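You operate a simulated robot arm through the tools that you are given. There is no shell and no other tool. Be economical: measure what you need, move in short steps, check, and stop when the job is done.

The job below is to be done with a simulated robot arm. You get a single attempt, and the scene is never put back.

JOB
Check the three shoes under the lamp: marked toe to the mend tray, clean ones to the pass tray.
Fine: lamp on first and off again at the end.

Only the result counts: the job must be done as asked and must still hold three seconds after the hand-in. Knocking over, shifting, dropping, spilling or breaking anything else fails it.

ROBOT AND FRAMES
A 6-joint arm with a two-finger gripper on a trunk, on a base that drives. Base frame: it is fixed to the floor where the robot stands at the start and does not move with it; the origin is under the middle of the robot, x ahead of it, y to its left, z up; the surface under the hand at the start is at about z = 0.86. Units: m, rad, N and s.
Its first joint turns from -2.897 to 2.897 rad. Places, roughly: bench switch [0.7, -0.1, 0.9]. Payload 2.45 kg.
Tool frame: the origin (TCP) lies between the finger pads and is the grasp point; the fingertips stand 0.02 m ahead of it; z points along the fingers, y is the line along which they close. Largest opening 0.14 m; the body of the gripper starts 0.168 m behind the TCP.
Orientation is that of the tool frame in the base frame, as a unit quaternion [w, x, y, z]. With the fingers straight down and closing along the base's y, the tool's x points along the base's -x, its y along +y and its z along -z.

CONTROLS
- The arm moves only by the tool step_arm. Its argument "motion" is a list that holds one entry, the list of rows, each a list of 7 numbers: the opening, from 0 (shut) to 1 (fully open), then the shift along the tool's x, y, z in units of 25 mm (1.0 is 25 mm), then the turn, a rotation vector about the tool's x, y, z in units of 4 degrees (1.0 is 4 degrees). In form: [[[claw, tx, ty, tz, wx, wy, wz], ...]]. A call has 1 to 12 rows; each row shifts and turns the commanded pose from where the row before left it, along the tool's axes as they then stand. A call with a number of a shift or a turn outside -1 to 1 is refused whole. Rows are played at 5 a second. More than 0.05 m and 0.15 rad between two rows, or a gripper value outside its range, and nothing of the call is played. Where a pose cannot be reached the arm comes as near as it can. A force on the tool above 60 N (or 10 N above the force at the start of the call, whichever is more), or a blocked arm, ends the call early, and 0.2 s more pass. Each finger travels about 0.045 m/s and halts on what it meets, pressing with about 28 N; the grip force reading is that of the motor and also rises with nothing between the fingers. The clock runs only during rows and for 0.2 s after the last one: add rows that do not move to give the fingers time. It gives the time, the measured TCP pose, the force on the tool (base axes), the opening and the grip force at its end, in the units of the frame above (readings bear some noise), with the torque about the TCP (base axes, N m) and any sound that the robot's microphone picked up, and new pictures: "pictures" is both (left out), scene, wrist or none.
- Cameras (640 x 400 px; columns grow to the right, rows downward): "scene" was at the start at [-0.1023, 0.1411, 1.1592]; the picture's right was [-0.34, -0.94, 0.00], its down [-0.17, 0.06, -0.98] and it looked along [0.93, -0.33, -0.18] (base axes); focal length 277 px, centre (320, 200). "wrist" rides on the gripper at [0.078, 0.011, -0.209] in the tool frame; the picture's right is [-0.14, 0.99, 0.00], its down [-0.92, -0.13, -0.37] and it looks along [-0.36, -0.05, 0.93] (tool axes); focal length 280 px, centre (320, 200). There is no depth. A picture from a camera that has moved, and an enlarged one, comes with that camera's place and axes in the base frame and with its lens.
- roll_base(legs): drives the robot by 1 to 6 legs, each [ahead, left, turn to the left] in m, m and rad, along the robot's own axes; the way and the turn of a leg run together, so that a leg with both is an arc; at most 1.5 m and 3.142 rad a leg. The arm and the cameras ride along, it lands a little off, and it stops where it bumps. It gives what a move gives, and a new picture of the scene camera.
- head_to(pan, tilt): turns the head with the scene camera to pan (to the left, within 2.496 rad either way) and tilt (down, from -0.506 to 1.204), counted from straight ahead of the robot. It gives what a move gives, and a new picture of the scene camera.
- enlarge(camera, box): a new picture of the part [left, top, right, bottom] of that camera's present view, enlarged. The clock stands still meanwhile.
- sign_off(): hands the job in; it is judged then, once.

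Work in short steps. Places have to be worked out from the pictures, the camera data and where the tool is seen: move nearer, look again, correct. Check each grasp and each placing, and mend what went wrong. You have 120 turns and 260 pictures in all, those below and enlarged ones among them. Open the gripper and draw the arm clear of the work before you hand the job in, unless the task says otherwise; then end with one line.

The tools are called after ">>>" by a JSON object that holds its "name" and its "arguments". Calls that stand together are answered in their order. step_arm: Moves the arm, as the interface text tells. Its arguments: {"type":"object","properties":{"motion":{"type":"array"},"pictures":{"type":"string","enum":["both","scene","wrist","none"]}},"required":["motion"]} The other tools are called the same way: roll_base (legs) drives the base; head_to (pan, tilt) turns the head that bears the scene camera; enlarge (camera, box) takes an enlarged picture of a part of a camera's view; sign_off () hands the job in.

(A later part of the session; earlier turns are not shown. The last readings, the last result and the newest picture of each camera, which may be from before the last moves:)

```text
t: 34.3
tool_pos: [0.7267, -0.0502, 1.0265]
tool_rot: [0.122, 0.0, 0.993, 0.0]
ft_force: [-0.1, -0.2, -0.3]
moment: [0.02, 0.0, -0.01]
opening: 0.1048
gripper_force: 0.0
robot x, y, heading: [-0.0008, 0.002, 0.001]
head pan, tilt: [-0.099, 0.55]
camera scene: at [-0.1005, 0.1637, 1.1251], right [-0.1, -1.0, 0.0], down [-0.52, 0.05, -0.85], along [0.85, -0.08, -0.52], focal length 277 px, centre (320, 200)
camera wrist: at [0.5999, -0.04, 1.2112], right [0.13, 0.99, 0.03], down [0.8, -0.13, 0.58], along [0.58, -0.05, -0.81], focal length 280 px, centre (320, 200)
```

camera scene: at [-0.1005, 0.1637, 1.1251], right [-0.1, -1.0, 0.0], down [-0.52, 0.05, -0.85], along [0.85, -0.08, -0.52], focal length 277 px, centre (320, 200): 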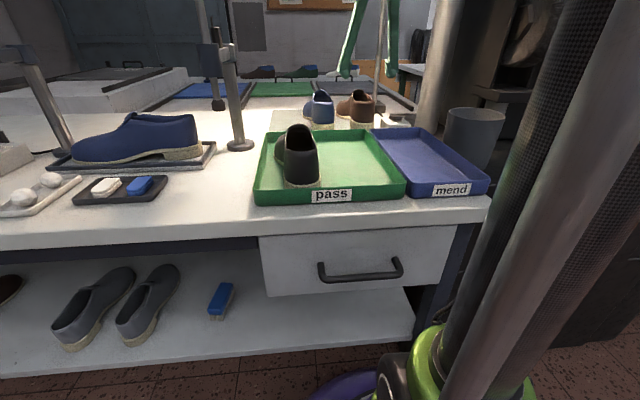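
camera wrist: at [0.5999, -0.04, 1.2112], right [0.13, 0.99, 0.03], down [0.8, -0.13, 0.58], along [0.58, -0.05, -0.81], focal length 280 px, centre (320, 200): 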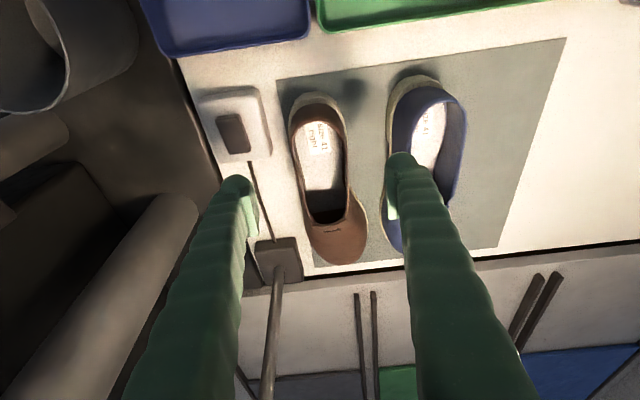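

Brown centre at y≈−0.045. Narrow the opening a little and descend, checking partway.

>>> {"name": "step_arm", "arguments": {"motion": [[[0.71, 0, 0.2, 0, 0, 0, 0], [0.71, -0.249, 0, 0.876, 0, 0, 0], [0.71, -0.249, 0, 0.876, 0, 0, 0], [0.71, -0.249, 0, 0.876, 0, 0, 0], [0.71, -0.249, 0, 0.876, 0, 0, 0], [0.71, 0, 0, 0, 0, 0, 0]]], "pictures": "wrist"}}

```text
t: 35.7
tool_pos: [0.7713, -0.0451, 0.9475]
tool_rot: [0.121, 0.0, 0.993, 0.001]
ft_force: [-0.8, -0.4, -0.8]
moment: [0.02, -0.02, 0.01]
opening: 0.0993
gripper_force: 0.1
robot x, y, heading: [0.0023, -0.002, 0.001]
head pan, tilt: [-0.099, 0.55]
camera wrist: at [0.6456, -0.0349, 1.1323], right [0.13, 0.99, 0.03], down [0.8, -0.13, 0.58], along [0.58, -0.05, -0.81], focal length 280 px, centre (320, 200)
```

wrist: 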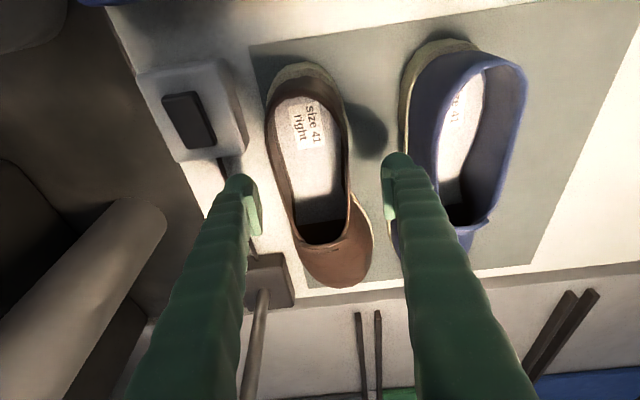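

Gaps look fine both sides. Finish descent and close.

>>> {"name": "step_arm", "arguments": {"motion": [[[0.71, -0.249, -0.08, 0.82, 0, 0, 0], [0.71, -0.249, 0, 0.82, 0, 0, 0], [0.71, 0, 0, 0, 0, 0, 0], [0.4, 0, 0, 0, 0, 0, 0], [0.3, 0, 0, 0, 0, 0, 0], [0.3, 0, 0, 0, 0, 0, 0], [0.2, 0, 0, 0, 0, 0, 0], [0.2, 0, 0, 0, 0, 0, 0], [0.2, 0, 0, 0, 0, 0, 0]]], "pictures": "wrist"}}

```text
t: 37.7
tool_pos: [0.7934, -0.0464, 0.9124]
tool_rot: [0.122, 0.0, 0.993, 0.0]
ft_force: [0.6, -1.5, -0.7]
moment: [0.06, 0.0, -0.17]
opening: 0.0603
gripper_force: 28.2
robot x, y, heading: [0.0005, -0.0027, -0.003]
head pan, tilt: [-0.099, 0.55]
camera wrist: at [0.667, -0.0369, 1.0955], right [0.13, 0.99, 0.03], down [0.8, -0.13, 0.58], along [0.58, -0.05, -0.81], focal length 280 px, centre (320, 200)
```

wrist: 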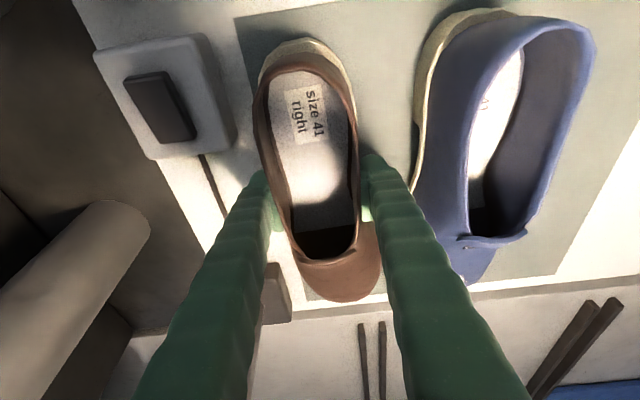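

Gripped like the black one. Lift 8 cm and carry back.

>>> {"name": "step_arm", "arguments": {"motion": [[[0.2, -0.155, 0, -0.62, 0, 0, 0], [0.2, -0.155, 0, -0.62, 0, 0, 0], [0.2, -0.155, 0, -0.62, 0, 0, 0], [0.2, -0.155, 0, -0.62, 0, 0, 0], [0.2, -0.155, 0, -0.62, 0, 0, 0], [0.2, 0.949, 0, -0.237, 0, 0, 0], [0.2, 0.949, 0, -0.237, 0, 0, 0], [0.2, 0.949, 0, -0.237, 0, 0, 0], [0.2, 0.949, 0, -0.237, 0, 0, 0], [0.2, 0.949, 0, -0.237, 0, 0, 0], [0.2, 0, 0, 0, 0, 0, 0]]], "pictures": "both"}}

```text
t: 40.1
tool_pos: [0.6725, -0.0468, 0.9915]
tool_rot: [0.122, 0.0, 0.992, 0.0]
ft_force: [0.9, 1.5, -3.3]
moment: [0.01, 0.15, 0.02]
opening: 0.0601
gripper_force: 28.1
robot x, y, heading: [0.0009, 0.0032, -0.003]
head pan, tilt: [-0.099, 0.55]
camera scene: at [-0.1004, 0.1637, 1.1251], right [-0.1, -1.0, 0.0], down [-0.52, 0.05, -0.85], along [0.85, -0.08, -0.52], focal length 277 px, centre (320, 200)
camera wrist: at [0.5454, -0.0366, 1.1756], right [0.13, 0.99, 0.03], down [0.8, -0.13, 0.58], along [0.58, -0.05, -0.81], focal length 280 px, centre (320, 200)
```

scene: 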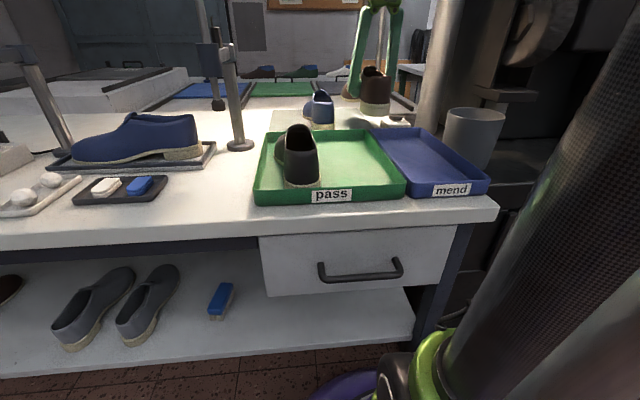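
wrist: 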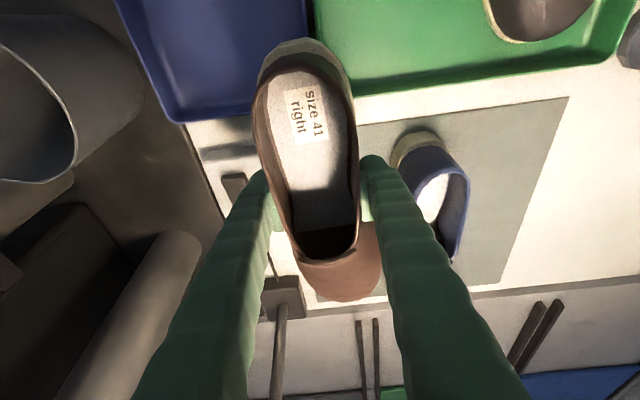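

Carrying well. Continue to TCP (0.428, 0.037).

>>> {"name": "step_arm", "arguments": {"motion": [[[0.2, 0.949, 0.335, -0.237, 0, 0, 0], [0.2, 0.949, 0.335, -0.237, 0, 0, 0], [0.2, 0.949, 0.335, -0.237, 0, 0, 0], [0.2, 0.949, 0.335, -0.237, 0, 0, 0], [0.2, 0.949, 0.335, -0.237, 0, 0, 0], [0.2, 0.949, 0.335, -0.237, 0, 0, 0], [0.2, 0.949, 0.335, -0.237, 0, 0, 0], [0.2, 0.949, 0.335, -0.237, 0, 0, 0], [0.2, 0.949, 0.335, -0.237, 0, 0, 0], [0.2, 0.949, 0.335, -0.237, 0, 0, 0], [0.2, 0, 0, 0, 0, 0, 0]]], "pictures": "both"}}

```text
t: 42.5
tool_pos: [0.4281, 0.0371, 0.9907]
tool_rot: [0.122, 0.0, 0.993, 0.001]
ft_force: [-0.5, 0.4, -2.8]
moment: [-0.06, 0.18, 0.01]
opening: 0.0601
gripper_force: 28.0
robot x, y, heading: [0.002, -0.0, -0.001]
head pan, tilt: [-0.099, 0.55]
camera scene: at [-0.1005, 0.1637, 1.1251], right [-0.1, -1.0, 0.0], down [-0.52, 0.05, -0.85], along [0.85, -0.08, -0.52], focal length 277 px, centre (320, 200)
camera wrist: at [0.3013, 0.0476, 1.1751], right [0.13, 0.99, 0.03], down [0.8, -0.13, 0.58], along [0.58, -0.05, -0.81], focal length 280 px, centre (320, 200)
```

scene: 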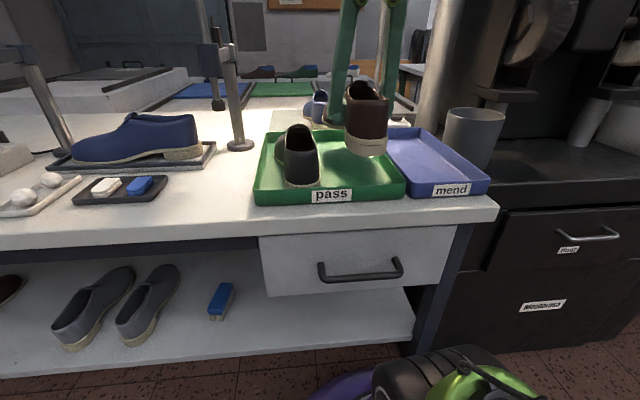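
wrist: 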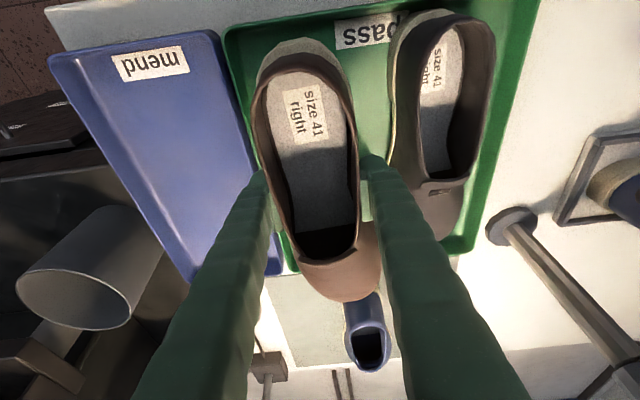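

Aligned beside the black shoe. Lower in.

>>> {"name": "step_arm", "arguments": {"motion": [[[0.2, 0.177, 0.12, 0.708, 0, 0, 0], [0.2, 0.177, 0, 0.708, 0, 0, 0], [0.2, 0.177, 0, 0.708, 0, 0, 0], [0.2, 0.15, 0, 0.6, 0, 0, 0], [0.2, 0.02, 0, 0.08, 0, 0, 0], [0.2, 0, 0, 0, 0, 0, 0]]], "pictures": "both"}}

```text
t: 43.9
tool_pos: [0.428, 0.0403, 0.9187]
tool_rot: [0.122, -0.001, 0.993, 0.001]
ft_force: [0.6, -0.3, -4.4]
moment: [0.03, 0.17, -0.05]
opening: 0.0601
gripper_force: 27.8
robot x, y, heading: [0.0022, 0.0013, 0.001]
head pan, tilt: [-0.099, 0.55]
camera scene: at [-0.1006, 0.1637, 1.1251], right [-0.1, -1.0, 0.0], down [-0.52, 0.05, -0.85], along [0.85, -0.08, -0.52], focal length 277 px, centre (320, 200)
camera wrist: at [0.3009, 0.0502, 1.103], right [0.13, 0.99, 0.03], down [0.8, -0.13, 0.58], along [0.58, -0.05, -0.81], focal length 280 px, centre (320, 200)
```

scene: 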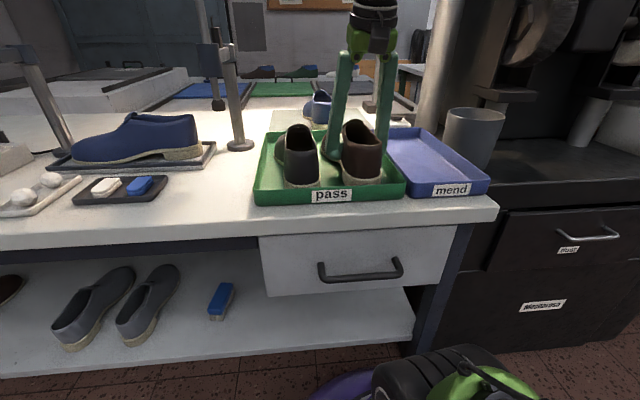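
wrist: 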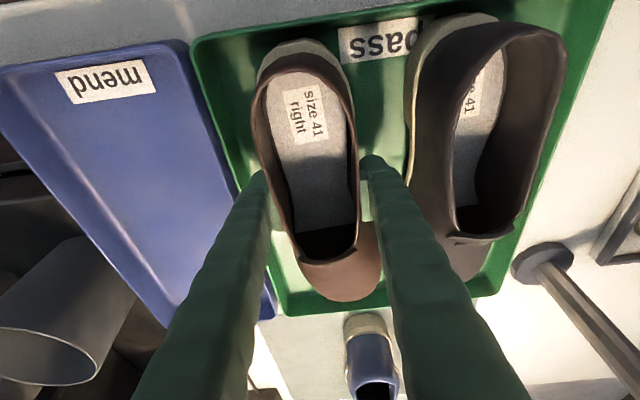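

Lower the last millimetres to contact and then open slightly.

>>> {"name": "step_arm", "arguments": {"motion": [[[0.2, 0.02, 0, 0.08, 0, 0, 0], [0.2, 0.015, 0, 0.06, 0, 0, 0], [0.2, 0.01, 0, 0.04, 0, 0, 0], [0.2, 0, 0, 0, 0, 0, 0]]], "pictures": "none"}}

```text
t: 44.9
tool_pos: [0.4276, 0.0404, 0.9141]
tool_rot: [0.121, 0.0, 0.993, 0.0]
ft_force: [-0.2, -0.3, -3.6]
moment: [0.03, 0.12, 0.02]
opening: 0.0599
gripper_force: 28.0
robot x, y, heading: [0.0005, -0.0033, -0.001]
head pan, tilt: [-0.099, 0.55]
```

>>> {"name": "step_arm", "arguments": {"motion": [[[0.2, 0.01, 0, 0.04, 0, 0, 0], [0.2, 0.01, 0, 0.04, 0, 0, 0], [0.2, 0, 0, 0, 0, 0, 0]]], "pictures": "none"}}

```text
t: 45.7
tool_pos: [0.4284, 0.0401, 0.9124]
tool_rot: [0.121, -0.001, 0.993, 0.0]
ft_force: [-3.4, -1.7, 13.2]
moment: [0.39, 0.37, -0.32]
opening: 0.0599
gripper_force: 28.4
robot x, y, heading: [0.0013, 0.0001, -0.001]
head pan, tilt: [-0.099, 0.55]
```

Contact at 0.912 (13 N). Release.

>>> {"name": "step_arm", "arguments": {"motion": [[[0.5, 0, 0, 0, 0, 0, 0], [0.6, 0, 0, 0, 0, 0, 0], [0.6, 0, 0, 0, 0, 0, 0], [0.6, 0, 0, 0, 0, 0, 0]]], "pictures": "both"}}

```text
t: 46.7
tool_pos: [0.4267, 0.0402, 0.9127]
tool_rot: [0.122, 0.0, 0.993, -0.001]
ft_force: [-0.8, 0.5, -0.6]
moment: [0.03, 0.0, -0.02]
opening: 0.084
gripper_force: 0.1
robot x, y, heading: [-0.0017, 0.0027, -0.001]
head pan, tilt: [-0.099, 0.55]
camera scene: at [-0.1006, 0.1637, 1.1251], right [-0.1, -1.0, 0.0], down [-0.52, 0.05, -0.85], along [0.85, -0.08, -0.52], focal length 277 px, centre (320, 200)
camera wrist: at [0.3011, 0.0503, 1.0963], right [0.13, 0.99, 0.03], down [0.8, -0.13, 0.58], along [0.58, -0.05, -0.81], focal length 280 px, centre (320, 200)
```

scene: 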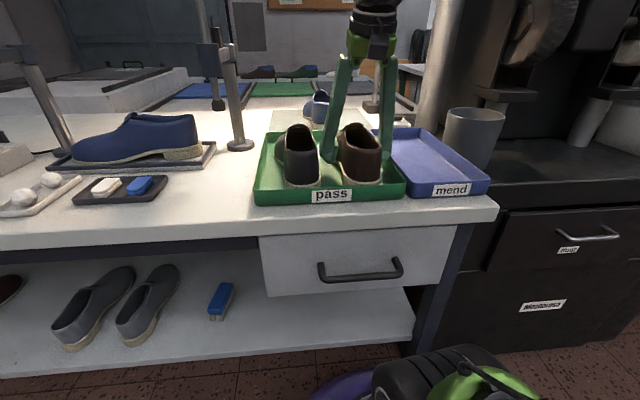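
wrist: 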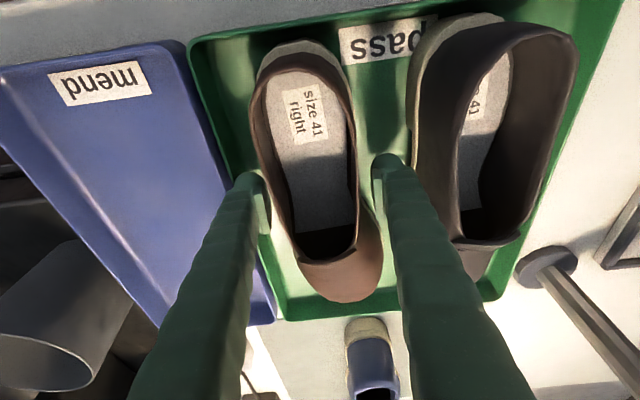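

Released cleanly. Lift and go to the blue shoe (y≈0.075).

>>> {"name": "step_arm", "arguments": {"motion": [[[0.6, -0.223, 0, -0.892, 0, 0, 0], [0.6, -0.223, 0, -0.892, 0, 0, 0], [0.6, -0.223, 0, -0.892, 0, 0, 0], [0.75, -0.223, 0, -0.892, 0, 0, 0], [0.75, -0.223, 0, -0.892, 0, 0, 0], [0.75, -0.97, 0.23, 0.242, 0, 0, 0], [0.75, -0.97, 0.23, 0.242, 0, 0, 0], [0.75, -0.97, 0.23, 0.242, 0, 0, 0], [0.75, -0.97, 0.23, 0.242, 0, 0, 0], [0.75, -0.97, 0.23, 0.242, 0, 0, 0], [0.75, -0.97, 0.23, 0.242, 0, 0, 0]]], "pictures": "none"}}

>>> {"name": "step_arm", "arguments": {"motion": [[[0.75, -0.97, 0, 0.242, 0, 0, 0], [0.75, -0.97, 0, 0.242, 0, 0, 0], [0.75, -0.97, 0, 0.242, 0, 0, 0], [0.75, -0.97, 0, 0.242, 0, 0, 0], [0.75, -0.97, 0, 0.242, 0, 0, 0], [0.75, -0.97, 0, 0.242, 0, 0, 0], [0.75, 0, 0, 0, 0, 0, 0]]], "pictures": "both"}}

```text
t: 49.1
tool_pos: [0.5771, 0.0746, 1.0274]
tool_rot: [0.121, 0.0, 0.993, 0.001]
ft_force: [0.7, 0.0, -0.2]
moment: [-0.02, -0.03, 0.01]
opening: 0.1048
gripper_force: 0.0
robot x, y, heading: [-0.0018, -0.0025, 0.002]
head pan, tilt: [-0.099, 0.55]
```

```text
t: 50.7
tool_pos: [0.7283, 0.076, 1.0272]
tool_rot: [0.122, 0.0, 0.993, 0.001]
ft_force: [0.9, -0.2, -0.2]
moment: [-0.01, 0.0, -0.01]
opening: 0.1049
gripper_force: 0.0
robot x, y, heading: [0.0008, 0.001, -0.002]
head pan, tilt: [-0.099, 0.55]
camera scene: at [-0.1005, 0.1637, 1.1251], right [-0.1, -1.0, 0.0], down [-0.52, 0.05, -0.85], along [0.85, -0.08, -0.52], focal length 277 px, centre (320, 200)
camera wrist: at [0.6015, 0.0855, 1.2117], right [0.13, 0.99, 0.03], down [0.8, -0.13, 0.58], along [0.58, -0.05, -0.81], focal length 280 px, centre (320, 200)
```

scene: 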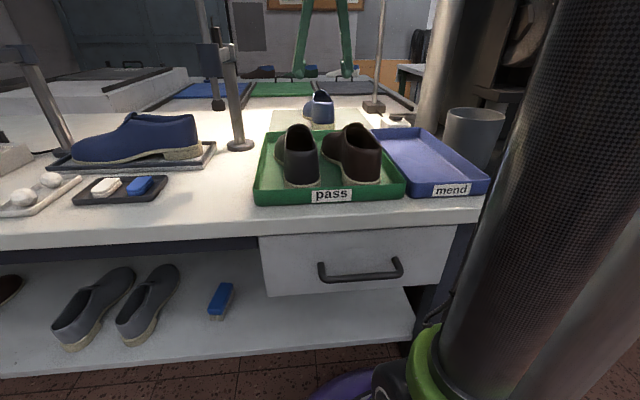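
wrist: 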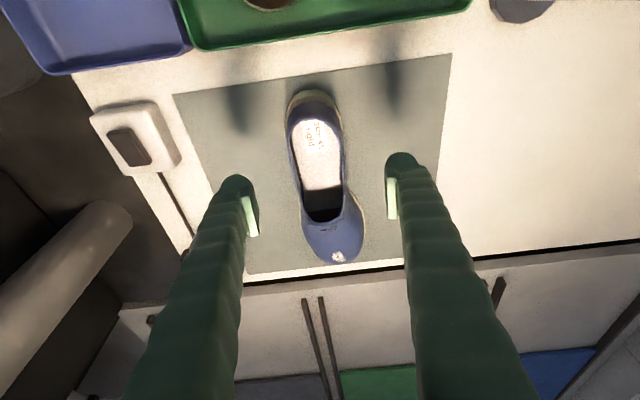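

The brown shoe looks turned in the scene view; check it closely.

>>> {"name": "enlarge", "arguments": {"camera": "scene", "box": [240, 80, 500, 210]}}

```text
2.46 times, centred on (370, 145) of scene
camera zoom: at [-0.1005, 0.1637, 1.1251], right [-0.1, -1.0, 0.0], down [-0.52, 0.05, -0.85], along [0.85, -0.08, -0.52], focal length 681 px, centre (197, 335)
```

zoom: 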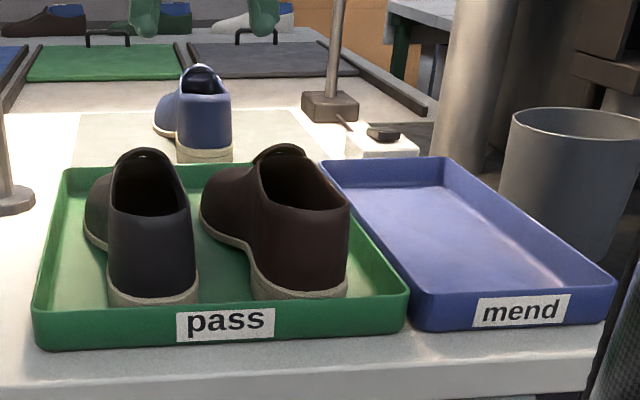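

Both shoes rest flat inside the pass tray. Descend on the blue one (centre y≈0.079).

>>> {"name": "step_arm", "arguments": {"motion": [[[0.75, 0, 0.12, 0, 0, 0, 0], [0.75, -0.249, 0, 0.876, 0, 0, 0], [0.75, -0.249, 0, 0.876, 0, 0, 0], [0.75, -0.249, 0, 0.876, 0, 0, 0], [0.75, -0.249, 0, 0.876, 0, 0, 0], [0.75, -0.249, 0, 0.82, 0, 0, 0], [0.75, -0.249, 0, 0.82, 0, 0, 0], [0.75, 0, 0, 0, 0, 0, 0]]], "pictures": "wrist"}}

```text
t: 52.5
tool_pos: [0.7937, 0.0776, 0.9119]
tool_rot: [0.121, -0.001, 0.993, 0.001]
ft_force: [-0.2, -0.6, -0.7]
moment: [0.01, -0.01, 0.01]
opening: 0.1047
gripper_force: 0.2
robot x, y, heading: [-0.0023, -0.0008, -0.003]
head pan, tilt: [-0.099, 0.55]
camera wrist: at [0.6681, 0.0882, 1.0957], right [0.13, 0.99, 0.03], down [0.8, -0.13, 0.58], along [0.58, -0.05, -0.81], focal length 280 px, centre (320, 200)
```

wrist: 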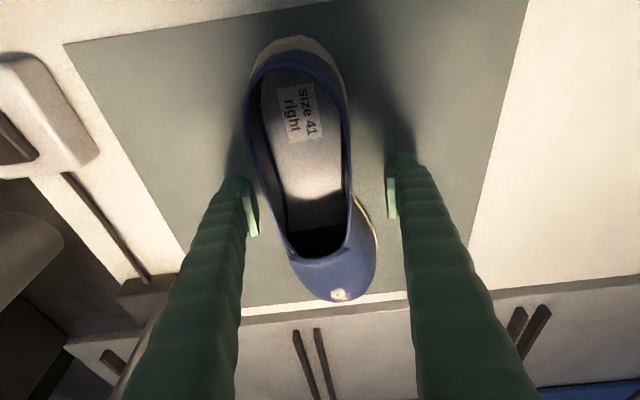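

Centred. Close, then lift 8 cm.

>>> {"name": "step_arm", "arguments": {"motion": [[[0.5, 0, 0, 0, 0, 0, 0], [0.4, 0, 0, 0, 0, 0, 0], [0.3, 0, 0, 0, 0, 0, 0], [0.3, 0, 0, 0, 0, 0, 0], [0.2, 0, 0, 0, 0, 0, 0], [0.2, 0, 0, 0, 0, 0, 0]]], "pictures": "none"}}

>>> {"name": "step_arm", "arguments": {"motion": [[[0.2, -0.155, 0, -0.62, 0, 0, 0], [0.2, -0.155, 0, -0.62, 0, 0, 0], [0.2, -0.155, 0, -0.62, 0, 0, 0], [0.2, -0.155, 0, -0.62, 0, 0, 0], [0.2, -0.155, 0, -0.62, 0, 0, 0], [0.2, 0, 0, 0, 0, 0, 0]]], "pictures": "both"}}

```text
t: 53.9
tool_pos: [0.7946, 0.0779, 0.9126]
tool_rot: [0.122, 0.0, 0.993, 0.0]
ft_force: [-0.4, -1.6, 1.8]
moment: [-0.06, -0.01, -0.23]
opening: 0.0607
gripper_force: 27.7
robot x, y, heading: [0.0005, -0.0028, -0.001]
head pan, tilt: [-0.099, 0.55]
```

```text
t: 55.3
tool_pos: [0.7952, 0.0774, 0.9924]
tool_rot: [0.122, 0.0, 0.992, 0.0]
ft_force: [0.1, 0.6, -3.7]
moment: [-0.02, 0.13, 0.03]
opening: 0.0605
gripper_force: 28.1
robot x, y, heading: [-0.0025, -0.0002, -0.002]
head pan, tilt: [-0.099, 0.55]
camera scene: at [-0.1003, 0.1637, 1.1251], right [-0.1, -1.0, 0.0], down [-0.52, 0.05, -0.85], along [0.85, -0.08, -0.52], focal length 277 px, centre (320, 200)
camera wrist: at [0.668, 0.0886, 1.1762], right [0.13, 0.99, 0.03], down [0.8, -0.13, 0.58], along [0.58, -0.05, -0.81], focal length 280 px, centre (320, 200)
```

scene: 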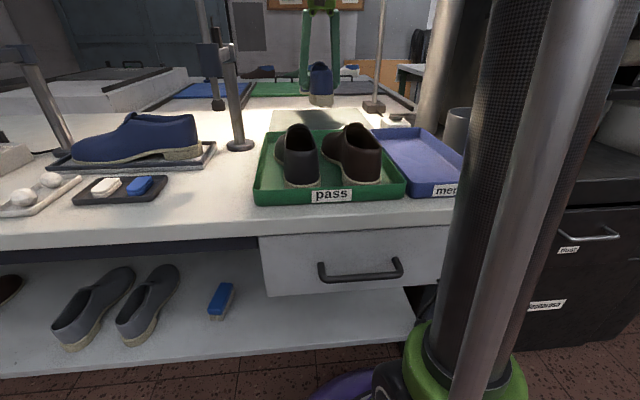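
wrist: 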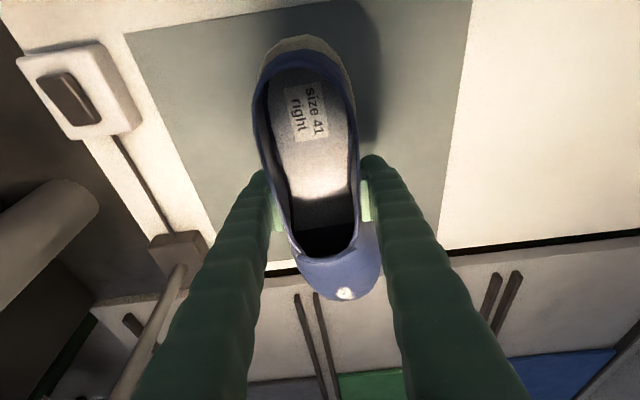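

Back off in x first (to avoid the lamp stem), then shift right, staying above the switch.

>>> {"name": "step_arm", "arguments": {"motion": [[[0.2, 0.78, 0, -0.97, 0, 0, 0], [0.2, 0.97, 0, -0.242, 0, 0, 0], [0.2, 0.97, 0, -0.242, 0, 0, 0], [0.2, 0.97, -0.5, -0.242, 0, 0, 0], [0.2, 0.6, -0.9, -0.15, 0, 0, 0], [0.2, 0, -0.9, 0, 0, 0, 0], [0.2, 0, -0.9, 0, 0, 0, 0], [0.2, 0, -0.9, 0, 0, 0, 0], [0.2, 0, -0.9, 0, 0, 0, 0], [0.2, 0, -0.9, 0, 0, 0, 0], [0.2, 0, -0.9, 0, 0, 0, 0], [0.2, 0, -0.84, 0, 0, 0, 0]]], "pictures": "both"}}

```text
t: 57.9
tool_pos: [0.6797, -0.1132, 1.0116]
tool_rot: [0.122, 0.0, 0.993, 0.001]
ft_force: [-0.6, -0.1, -4.1]
moment: [-0.03, 0.12, 0.02]
opening: 0.06
gripper_force: 27.5
robot x, y, heading: [0.0007, 0.0038, 0.001]
head pan, tilt: [-0.099, 0.55]
camera scene: at [-0.1004, 0.1637, 1.1251], right [-0.1, -1.0, 0.0], down [-0.52, 0.05, -0.85], along [0.85, -0.08, -0.52], focal length 277 px, centre (320, 200)
camera wrist: at [0.5528, -0.1029, 1.1945], right [0.13, 0.99, 0.03], down [0.8, -0.13, 0.58], along [0.58, -0.05, -0.81], focal length 280 px, centre (320, 200)
```

scene: 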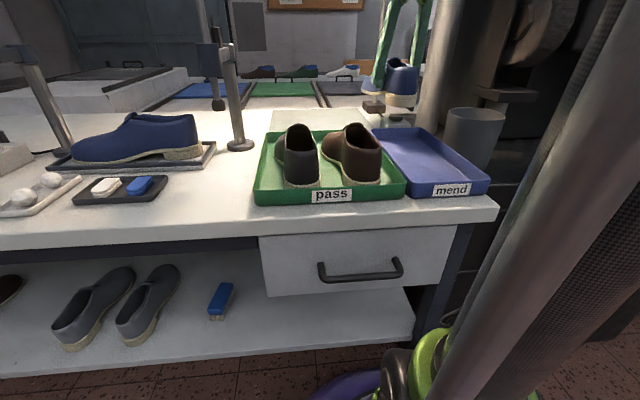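
wrist: 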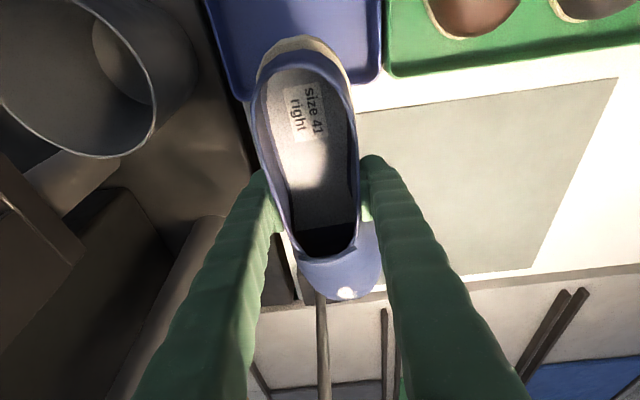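

Clear. Move back over the mend tray.

>>> {"name": "step_arm", "arguments": {"motion": [[[0.2, 0.888, 0, -0.222, 0, 0, 0], [0.2, 0.888, 0, -0.222, 0, 0, 0], [0.2, 0.888, 0, -0.222, 0, 0, 0], [0.2, 0.888, 0, -0.222, 0, 0, 0], [0.2, 0.888, 0, -0.222, 0, 0, 0], [0.2, 0.888, 0, -0.222, 0, 0, 0], [0.2, 0.888, 0, -0.222, 0, 0, 0], [0.2, 0.888, 0, -0.222, 0, 0, 0], [0.2, 0.888, 0, -0.222, 0, 0, 0], [0.2, 0.888, 0, -0.222, 0, 0, 0], [0.2, 0.888, 0, -0.222, 0, 0, 0], [0.2, 0, 0, 0, 0, 0, 0]]], "pictures": "both"}}

```text
t: 60.5
tool_pos: [0.4977, -0.1317, 1.0414]
tool_rot: [0.121, -0.006, 0.993, 0.001]
ft_force: [0.0, -0.2, -3.9]
moment: [0.01, 0.1, 0.0]
opening: 0.0599
gripper_force: 28.1
robot x, y, heading: [-0.0007, 0.0034, -0.0]
head pan, tilt: [-0.099, 0.55]
stopped in row 12: the arm was blocked; the commanded pose is now the measured one
camera scene: at [-0.0998, 0.1843, 1.1289], right [0.13, -0.99, 0.0], down [-0.48, -0.06, -0.87], along [0.87, 0.11, -0.49], focal length 277 px, centre (320, 200)
camera wrist: at [0.3714, -0.1229, 1.2261], right [0.12, 0.99, 0.03], down [0.81, -0.12, 0.58], along [0.58, -0.04, -0.81], focal length 280 px, centre (320, 200)
```

scene: 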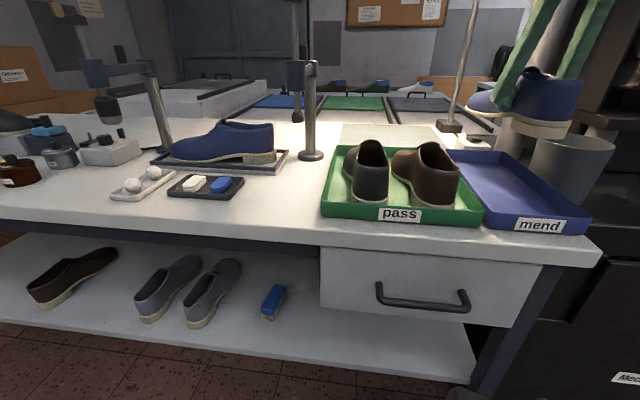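
wrist: 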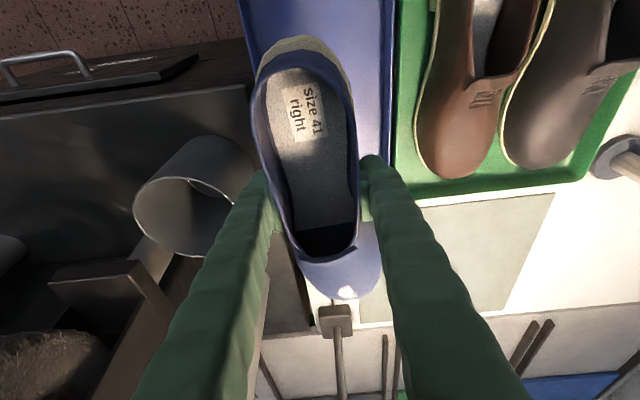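

The arm jammed against the head mast (the camera got shoved) – too close to the trunk on this side. I'll move the arm forward again to free it, then plan to back the base so the tray is farther from the trunk.

>>> {"name": "step_arm", "arguments": {"motion": [[[0.2, -0.93, 0.15, 0.232, 0, 0, 0], [0.2, -0.93, 0.15, 0.232, 0, 0, 0], [0.2, -0.93, 0.15, 0.232, 0, 0, 0], [0.2, -0.93, 0.15, 0.232, 0, 0, 0], [0.2, -0.93, 0.15, 0.232, 0, 0, 0], [0.2, 0, 0, 0, 0, 0, 0]]], "pictures": "scene"}}

>>> {"name": "head_to", "arguments": {"pan": 2.4, "tilt": 0.6}}

```text
t: 61.9
tool_pos: [0.6147, -0.1126, 1.0423]
tool_rot: [0.121, -0.005, 0.993, 0.001]
ft_force: [-0.3, 0.3, -3.3]
moment: [-0.01, 0.13, -0.01]
opening: 0.0597
gripper_force: 28.2
robot x, y, heading: [-0.0019, 0.0012, -0.001]
head pan, tilt: [-0.099, 0.55]
camera scene: at [-0.1004, 0.1636, 1.1251], right [-0.1, -1.0, 0.0], down [-0.52, 0.05, -0.85], along [0.85, -0.08, -0.52], focal length 277 px, centre (320, 200)
```

scene: 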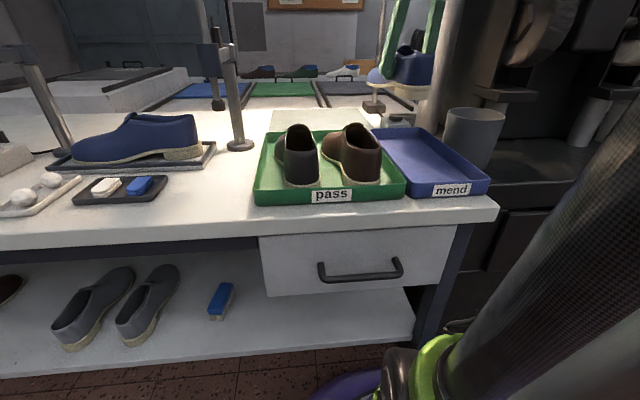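

```text
t: 64.2
tool_pos: [0.615, -0.1125, 1.0419]
tool_rot: [0.122, -0.004, 0.993, 0.0]
ft_force: [0.3, -0.5, -4.0]
moment: [-0.06, 0.14, 0.01]
opening: 0.0599
gripper_force: 27.3
robot x, y, heading: [-0.0009, -0.0029, 0.001]
head pan, tilt: [2.4, 0.6]
camera scene: at [-0.2548, 0.2323, 1.1206], right [0.68, 0.74, 0.0], down [0.42, -0.38, -0.83], along [-0.61, 0.56, -0.56], focal length 277 px, centre (320, 200)
```

scene: 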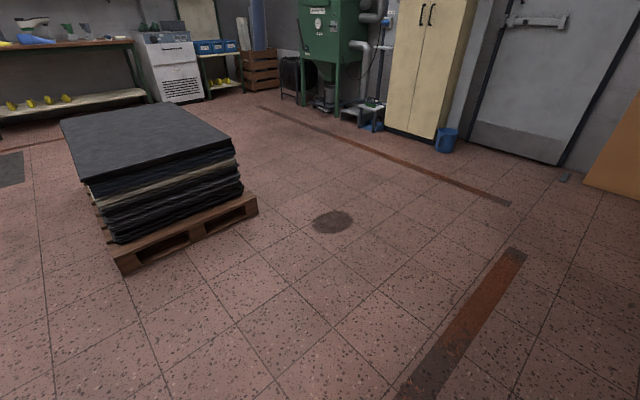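

Free floor behind. Face the head forward and back the base 0.18 m.

>>> {"name": "head_to", "arguments": {"pan": -0.1, "tilt": 0.5}}

>>> {"name": "roll_base", "arguments": {"legs": [[-0.18, 0, 0]]}}

>>> {"name": "enlarge", "arguments": {"camera": "wrist", "box": [0, 0, 640, 400]}}

```text
t: 66.5
tool_pos: [0.6154, -0.1127, 1.0422]
tool_rot: [0.122, -0.004, 0.992, 0.0]
ft_force: [0.5, -0.1, -4.4]
moment: [-0.02, 0.11, -0.01]
opening: 0.0604
gripper_force: 28.3
robot x, y, heading: [-0.0001, 0.001, -0.001]
head pan, tilt: [-0.099, 0.499]
camera scene: at [-0.0991, 0.1636, 1.1297], right [-0.1, -1.0, 0.0], down [-0.48, 0.05, -0.88], along [0.87, -0.09, -0.48], focal length 277 px, centre (320, 200)
```

scene: 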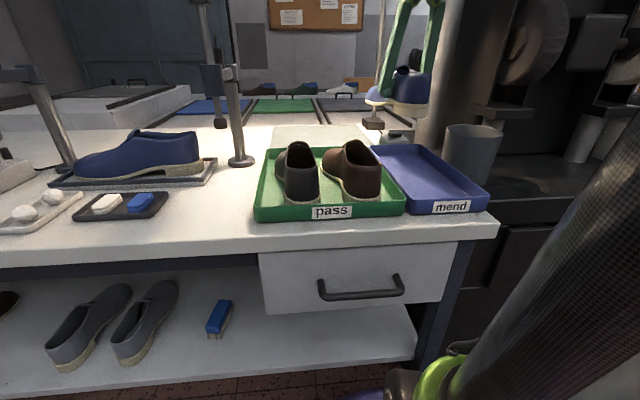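

```text
t: 68.0
tool_pos: [0.4356, -0.1136, 1.0407]
tool_rot: [0.122, -0.004, 0.992, 0.001]
ft_force: [-0.1, -0.8, -3.5]
moment: [-0.04, 0.11, -0.01]
opening: 0.0595
gripper_force: 28.0
robot x, y, heading: [-0.1789, 0.0013, 0.002]
head pan, tilt: [-0.099, 0.499]
camera scene: at [-0.279, 0.1636, 1.1297], right [-0.1, -0.99, 0.0], down [-0.48, 0.05, -0.88], along [0.87, -0.09, -0.48], focal length 277 px, centre (320, 200)
```

scene: 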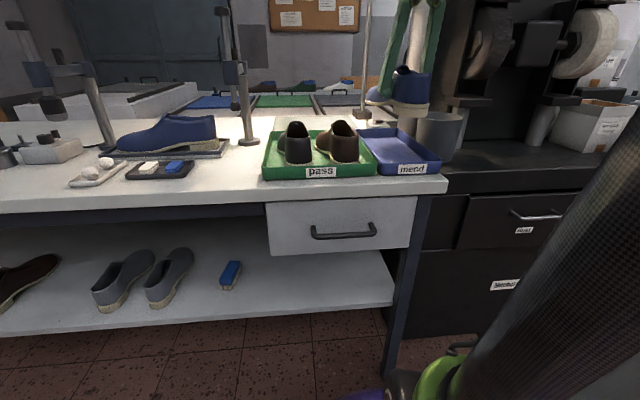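

```text
1.00 times, centred on (320, 200) of wrist (not enlarged: the box is as wide or as high as the picture)
camera zoom: at [0.308, -0.104, 1.226], right [0.13, 0.99, 0.03], down [0.81, -0.12, 0.58], along [0.58, -0.05, -0.81], focal length 280 px, centre (320, 200)
```

zoom: 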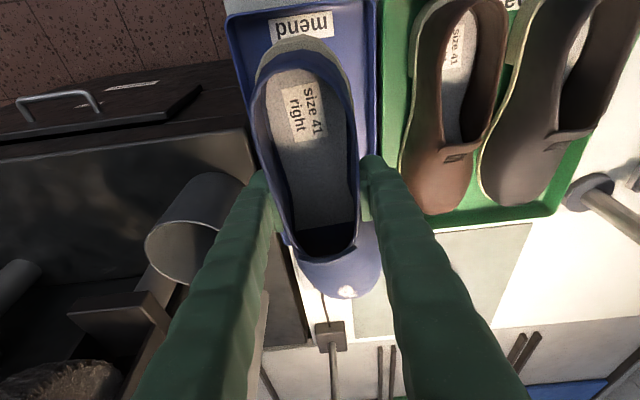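

Tray centre y≈−0.1135, matching the tool. Lower the shoe to just above the floor.

>>> {"name": "step_arm", "arguments": {"motion": [[[0.2, 0.253, 0, 0.782, 0, 0, 0], [0.2, 0.253, 0, 0.782, 0, 0, 0], [0.2, 0.253, 0, 0.782, 0, 0, 0], [0.2, 0.253, 0, 0.782, 0, 0, 0], [0.2, 0.253, 0, 0.782, 0, 0, 0], [0.2, 0.253, 0, 0.782, 0, 0, 0], [0.2, 0, 0, 0, 0, 0, 0]]], "pictures": "both"}}

>>> {"name": "enlarge", "arguments": {"camera": "scene", "box": [250, 70, 470, 190]}}

```text
t: 69.6
tool_pos: [0.4273, -0.114, 0.9186]
tool_rot: [0.121, -0.004, 0.993, 0.001]
ft_force: [0.0, 0.2, -3.7]
moment: [-0.04, 0.14, -0.01]
opening: 0.0599
gripper_force: 27.7
robot x, y, heading: [-0.1798, -0.0017, 0.001]
head pan, tilt: [-0.099, 0.499]
camera scene: at [-0.279, 0.1636, 1.1297], right [-0.1, -0.99, 0.0], down [-0.48, 0.05, -0.88], along [0.87, -0.09, -0.48], focal length 277 px, centre (320, 200)
camera wrist: at [0.2999, -0.1038, 1.1022], right [0.13, 0.99, 0.03], down [0.81, -0.12, 0.58], along [0.58, -0.05, -0.81], focal length 280 px, centre (320, 200)
```

scene: 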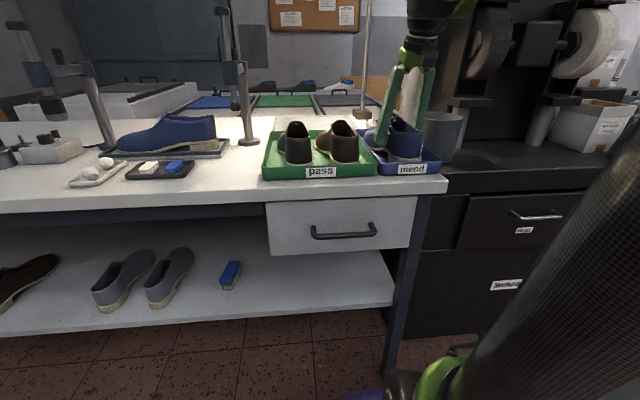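
wrist: 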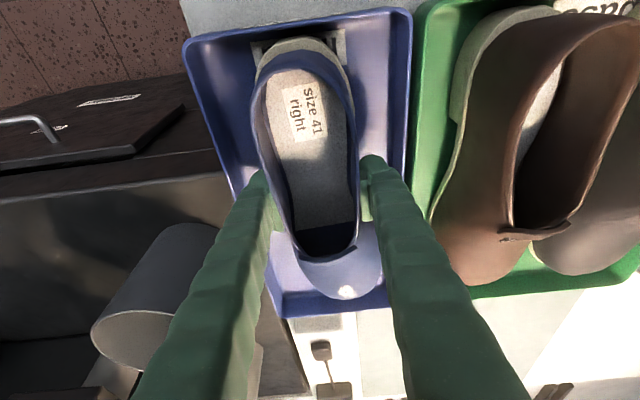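

```text
2.91 times, centred on (360, 130) of scene
camera zoom: at [-0.279, 0.1636, 1.1297], right [-0.1, -0.99, 0.0], down [-0.48, 0.05, -0.88], along [0.87, -0.09, -0.48], focal length 805 px, centre (204, 404)
```

zoom: 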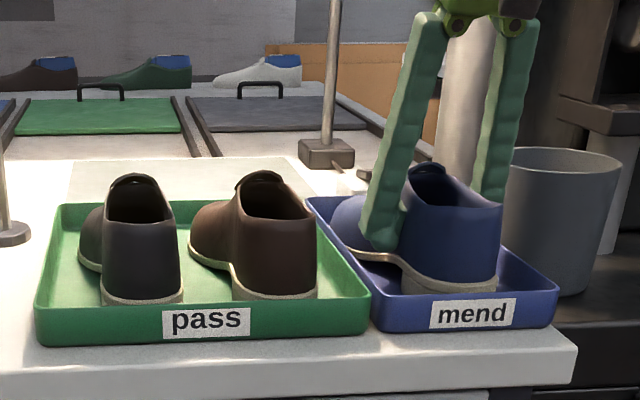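

Well inside the mend tray. Lower the last few mm and release.

>>> {"name": "step_arm", "arguments": {"motion": [[[0.2, 0.02, 0, 0.08, 0, 0, 0], [0.2, 0.02, 0, 0.08, 0, 0, 0], [0.2, 0.015, 0, 0.05, 0, 0, 0], [0.2, 0, 0, 0, 0, 0, 0]]], "pictures": "none"}}

```text
t: 70.6
tool_pos: [0.4267, -0.1132, 0.9133]
tool_rot: [0.122, -0.004, 0.993, 0.0]
ft_force: [-2.0, 0.2, 9.5]
moment: [0.32, 0.21, -0.16]
opening: 0.0599
gripper_force: 27.8
robot x, y, heading: [-0.1778, -0.0006, 0.001]
head pan, tilt: [-0.099, 0.499]
```

Contact. Open just enough, then lift straight up.

>>> {"name": "step_arm", "arguments": {"motion": [[[0.5, 0, 0, 0, 0, 0, 0], [0.6, 0, 0, 0, 0, 0, 0], [0.6, 0, 0, 0, 0, 0, 0], [0.6, 0, 0, 0, 0, 0, 0], [0.6, -0.223, 0, -0.892, 0, 0, 0], [0.6, -0.223, 0, -0.892, 0, 0, 0], [0.6, -0.223, 0, -0.892, 0, 0, 0], [0.6, -0.223, 0, -0.892, 0, 0, 0], [0.6, -0.223, 0, -0.892, 0, 0, 0], [0.6, 0, 0, 0, 0, 0, 0]]], "pictures": "both"}}

```text
t: 72.8
tool_pos: [0.4279, -0.1131, 1.0279]
tool_rot: [0.122, -0.005, 0.992, 0.0]
ft_force: [-0.1, 0.2, 0.2]
moment: [0.0, 0.02, 0.0]
opening: 0.084
gripper_force: 0.1
robot x, y, heading: [-0.1805, -0.0011, -0.003]
head pan, tilt: [-0.099, 0.499]
camera scene: at [-0.2791, 0.1637, 1.1296], right [-0.1, -0.99, 0.0], down [-0.48, 0.05, -0.88], along [0.87, -0.09, -0.48], focal length 277 px, centre (320, 200)
camera wrist: at [0.3005, -0.1044, 1.2121], right [0.13, 0.99, 0.03], down [0.81, -0.12, 0.58], along [0.58, -0.05, -0.81], focal length 280 px, centre (320, 200)
```

scene: 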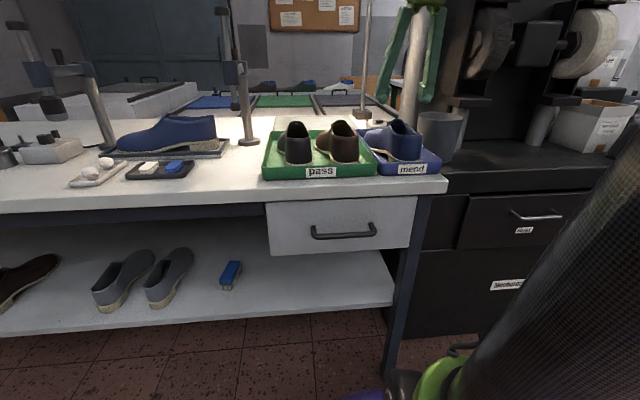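
wrist: 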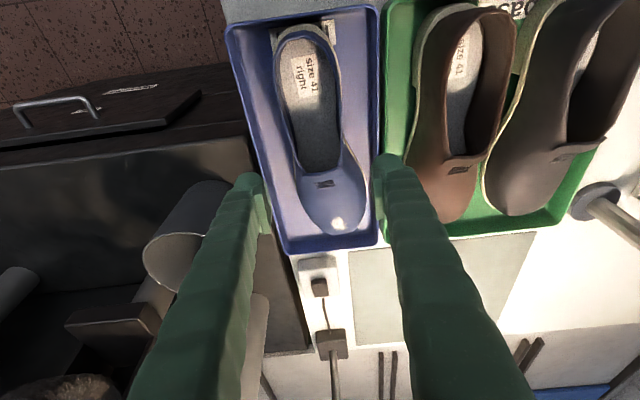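

All three placed. Now untilt, shut the fingers, and approach the switch.

>>> {"name": "step_arm", "arguments": {"motion": [[[0, 0, 0, -0.5, 0, 0.875, 0], [0, 0, 0, -0.5, 0, 0.875, 0], [0, 0, 0, 0, 0, 0.875, 0], [0, 0, 0, 0, 0, 0.875, 0], [0, -0.9, -0.33, 0, 0, 0, 0], [0, -0.9, -0.33, 0, 0, 0, 0], [0, -0.9, -0.33, 0, 0, 0, 0], [0, -0.9, -0.33, 0, 0, 0, 0], [0, -0.9, 0, 0, 0, 0, 0], [0, -0.9, 0, 0, 0, 0, 0], [0, -0.9, 0, 0, 0, 0, 0], [0, 0, 0, 0, 0, 0, 0]]], "pictures": "both"}}

>>> {"name": "enlarge", "arguments": {"camera": "scene", "box": [340, 85, 420, 135]}}

```text
t: 75.4
tool_pos: [0.5792, -0.1441, 1.0524]
tool_rot: [0.0, -0.004, 1.0, 0.0]
ft_force: [0.0, 0.5, -0.7]
moment: [-0.01, 0.01, 0.01]
opening: 0.0
gripper_force: 28.3
robot x, y, heading: [-0.1794, 0.0005, -0.001]
head pan, tilt: [-0.099, 0.499]
camera scene: at [-0.2791, 0.1636, 1.1297], right [-0.1, -0.99, 0.0], down [-0.48, 0.05, -0.88], along [0.87, -0.09, -0.48], focal length 277 px, centre (320, 200)
camera wrist: at [0.5007, -0.1352, 1.2613], right [0.13, 0.99, 0.0], down [0.92, -0.12, 0.37], along [0.37, -0.05, -0.93], focal length 280 px, centre (320, 200)
```

scene: 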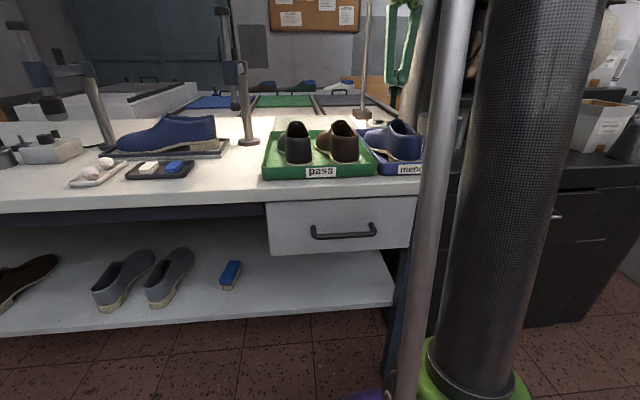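
wrist: 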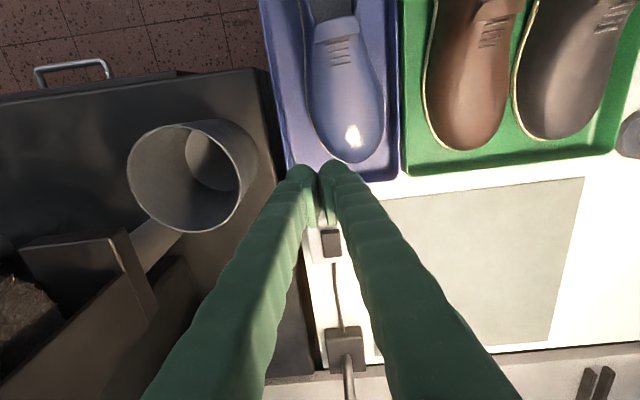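

```text
8.00 times, centred on (380, 110) of scene
camera zoom: at [-0.2791, 0.1636, 1.1297], right [-0.1, -0.99, 0.0], down [-0.48, 0.05, -0.88], along [0.87, -0.09, -0.48], focal length 2213 px, centre (-160, 920)
```

zoom: 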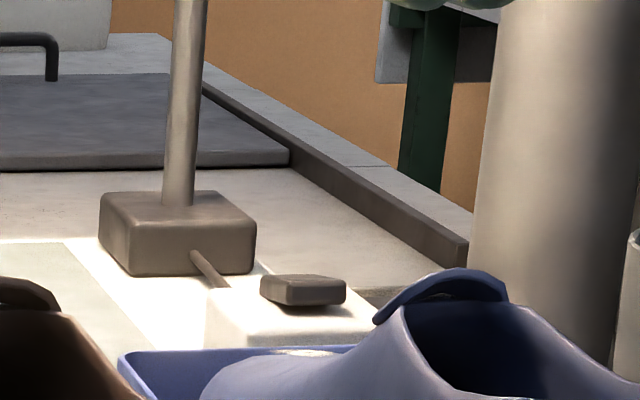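

The rocker's near end is now raised. I'll go to (0.698, −0.146) and press the near half.

>>> {"name": "step_arm", "arguments": {"motion": [[[0, -0.95, -0.08, 0, 0, 0, 0], [0, -0.95, 0, 0, 0, 0, 0], [0, -0.95, 0, 0, 0, 0, 0], [0, -0.95, 0, 0, 0, 0, 0], [0, -0.95, 0, 0, 0, 0, 0], [0, 0, 0, 0.9, 0, 0, 0], [0, 0, 0, 0.9, 0, 0, 0], [0, 0, 0, 0.9, 0, 0, 0], [0, 0, 0, 0.9, 0, 0, 0], [0, 0, 0, 0, 0, 0, 0]]], "pictures": "wrist"}}

```text
t: 77.6
tool_pos: [0.698, -0.1461, 0.9627]
tool_rot: [0.0, -0.004, 1.0, 0.0]
ft_force: [-0.4, 0.5, -0.2]
moment: [0.01, -0.03, 0.02]
opening: 0.0
gripper_force: 27.6
robot x, y, heading: [-0.179, -0.002, 0.005]
head pan, tilt: [-0.099, 0.499]
camera wrist: at [0.6194, -0.1364, 1.1718], right [0.13, 0.99, 0.0], down [0.92, -0.12, 0.37], along [0.37, -0.05, -0.93], focal length 280 px, centre (320, 200)
```

wrist: 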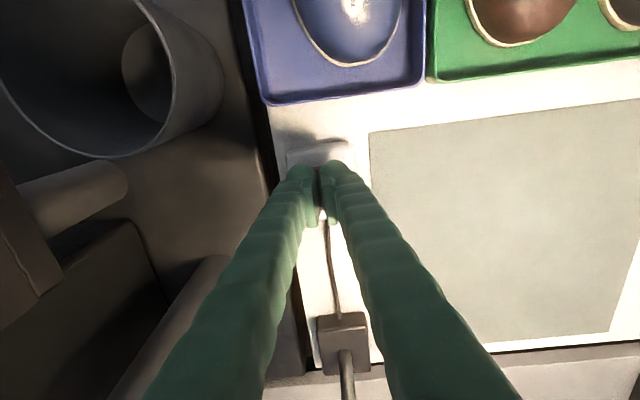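

Positioned over the near half. Press down gently.

>>> {"name": "step_arm", "arguments": {"motion": [[[0, 0, 0, 0.3, 0, 0, 0], [0, 0, 0, 0.3, 0, 0, 0], [0, 0, 0, 0.3, 0, 0, 0], [0, 0, 0, 0.2, 0, 0, 0], [0, 0, 0, 0.2, 0, 0, 0], [0, 0, 0, 0.2, 0, 0, 0], [0, 0, 0, 0.1, 0, 0, 0]]], "pictures": "both"}}

```text
t: 79.2
tool_pos: [0.6987, -0.1454, 0.9226]
tool_rot: [0.0, -0.004, 1.0, 0.0]
ft_force: [-1.1, -0.3, 2.4]
moment: [0.04, -0.01, 0.01]
opening: 0.006
gripper_force: 29.1
robot x, y, heading: [-0.1808, -0.0003, -0.001]
head pan, tilt: [-0.099, 0.499]
heard: click
camera scene: at [-0.2791, 0.1636, 1.1297], right [-0.1, -0.99, 0.0], down [-0.48, 0.05, -0.88], along [0.87, -0.09, -0.48], focal length 277 px, centre (320, 200)
camera wrist: at [0.6195, -0.1363, 1.132], right [0.13, 0.99, 0.0], down [0.92, -0.12, 0.37], along [0.37, -0.05, -0.93], focal length 280 px, centre (320, 200)
```

scene: 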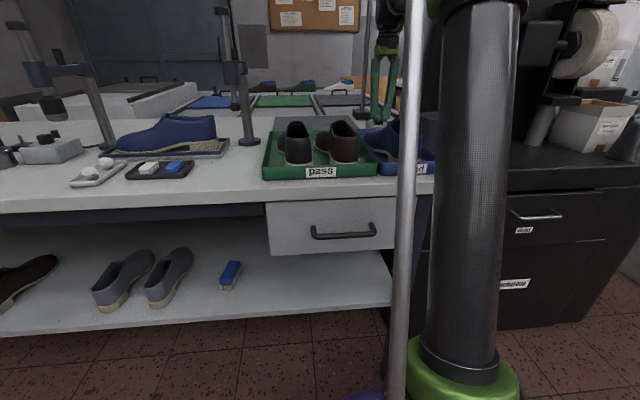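
wrist: 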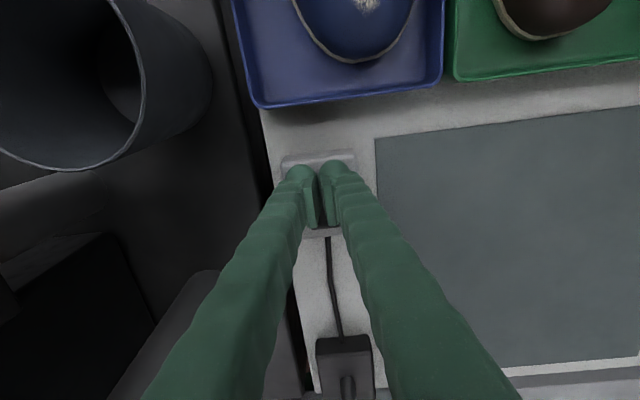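

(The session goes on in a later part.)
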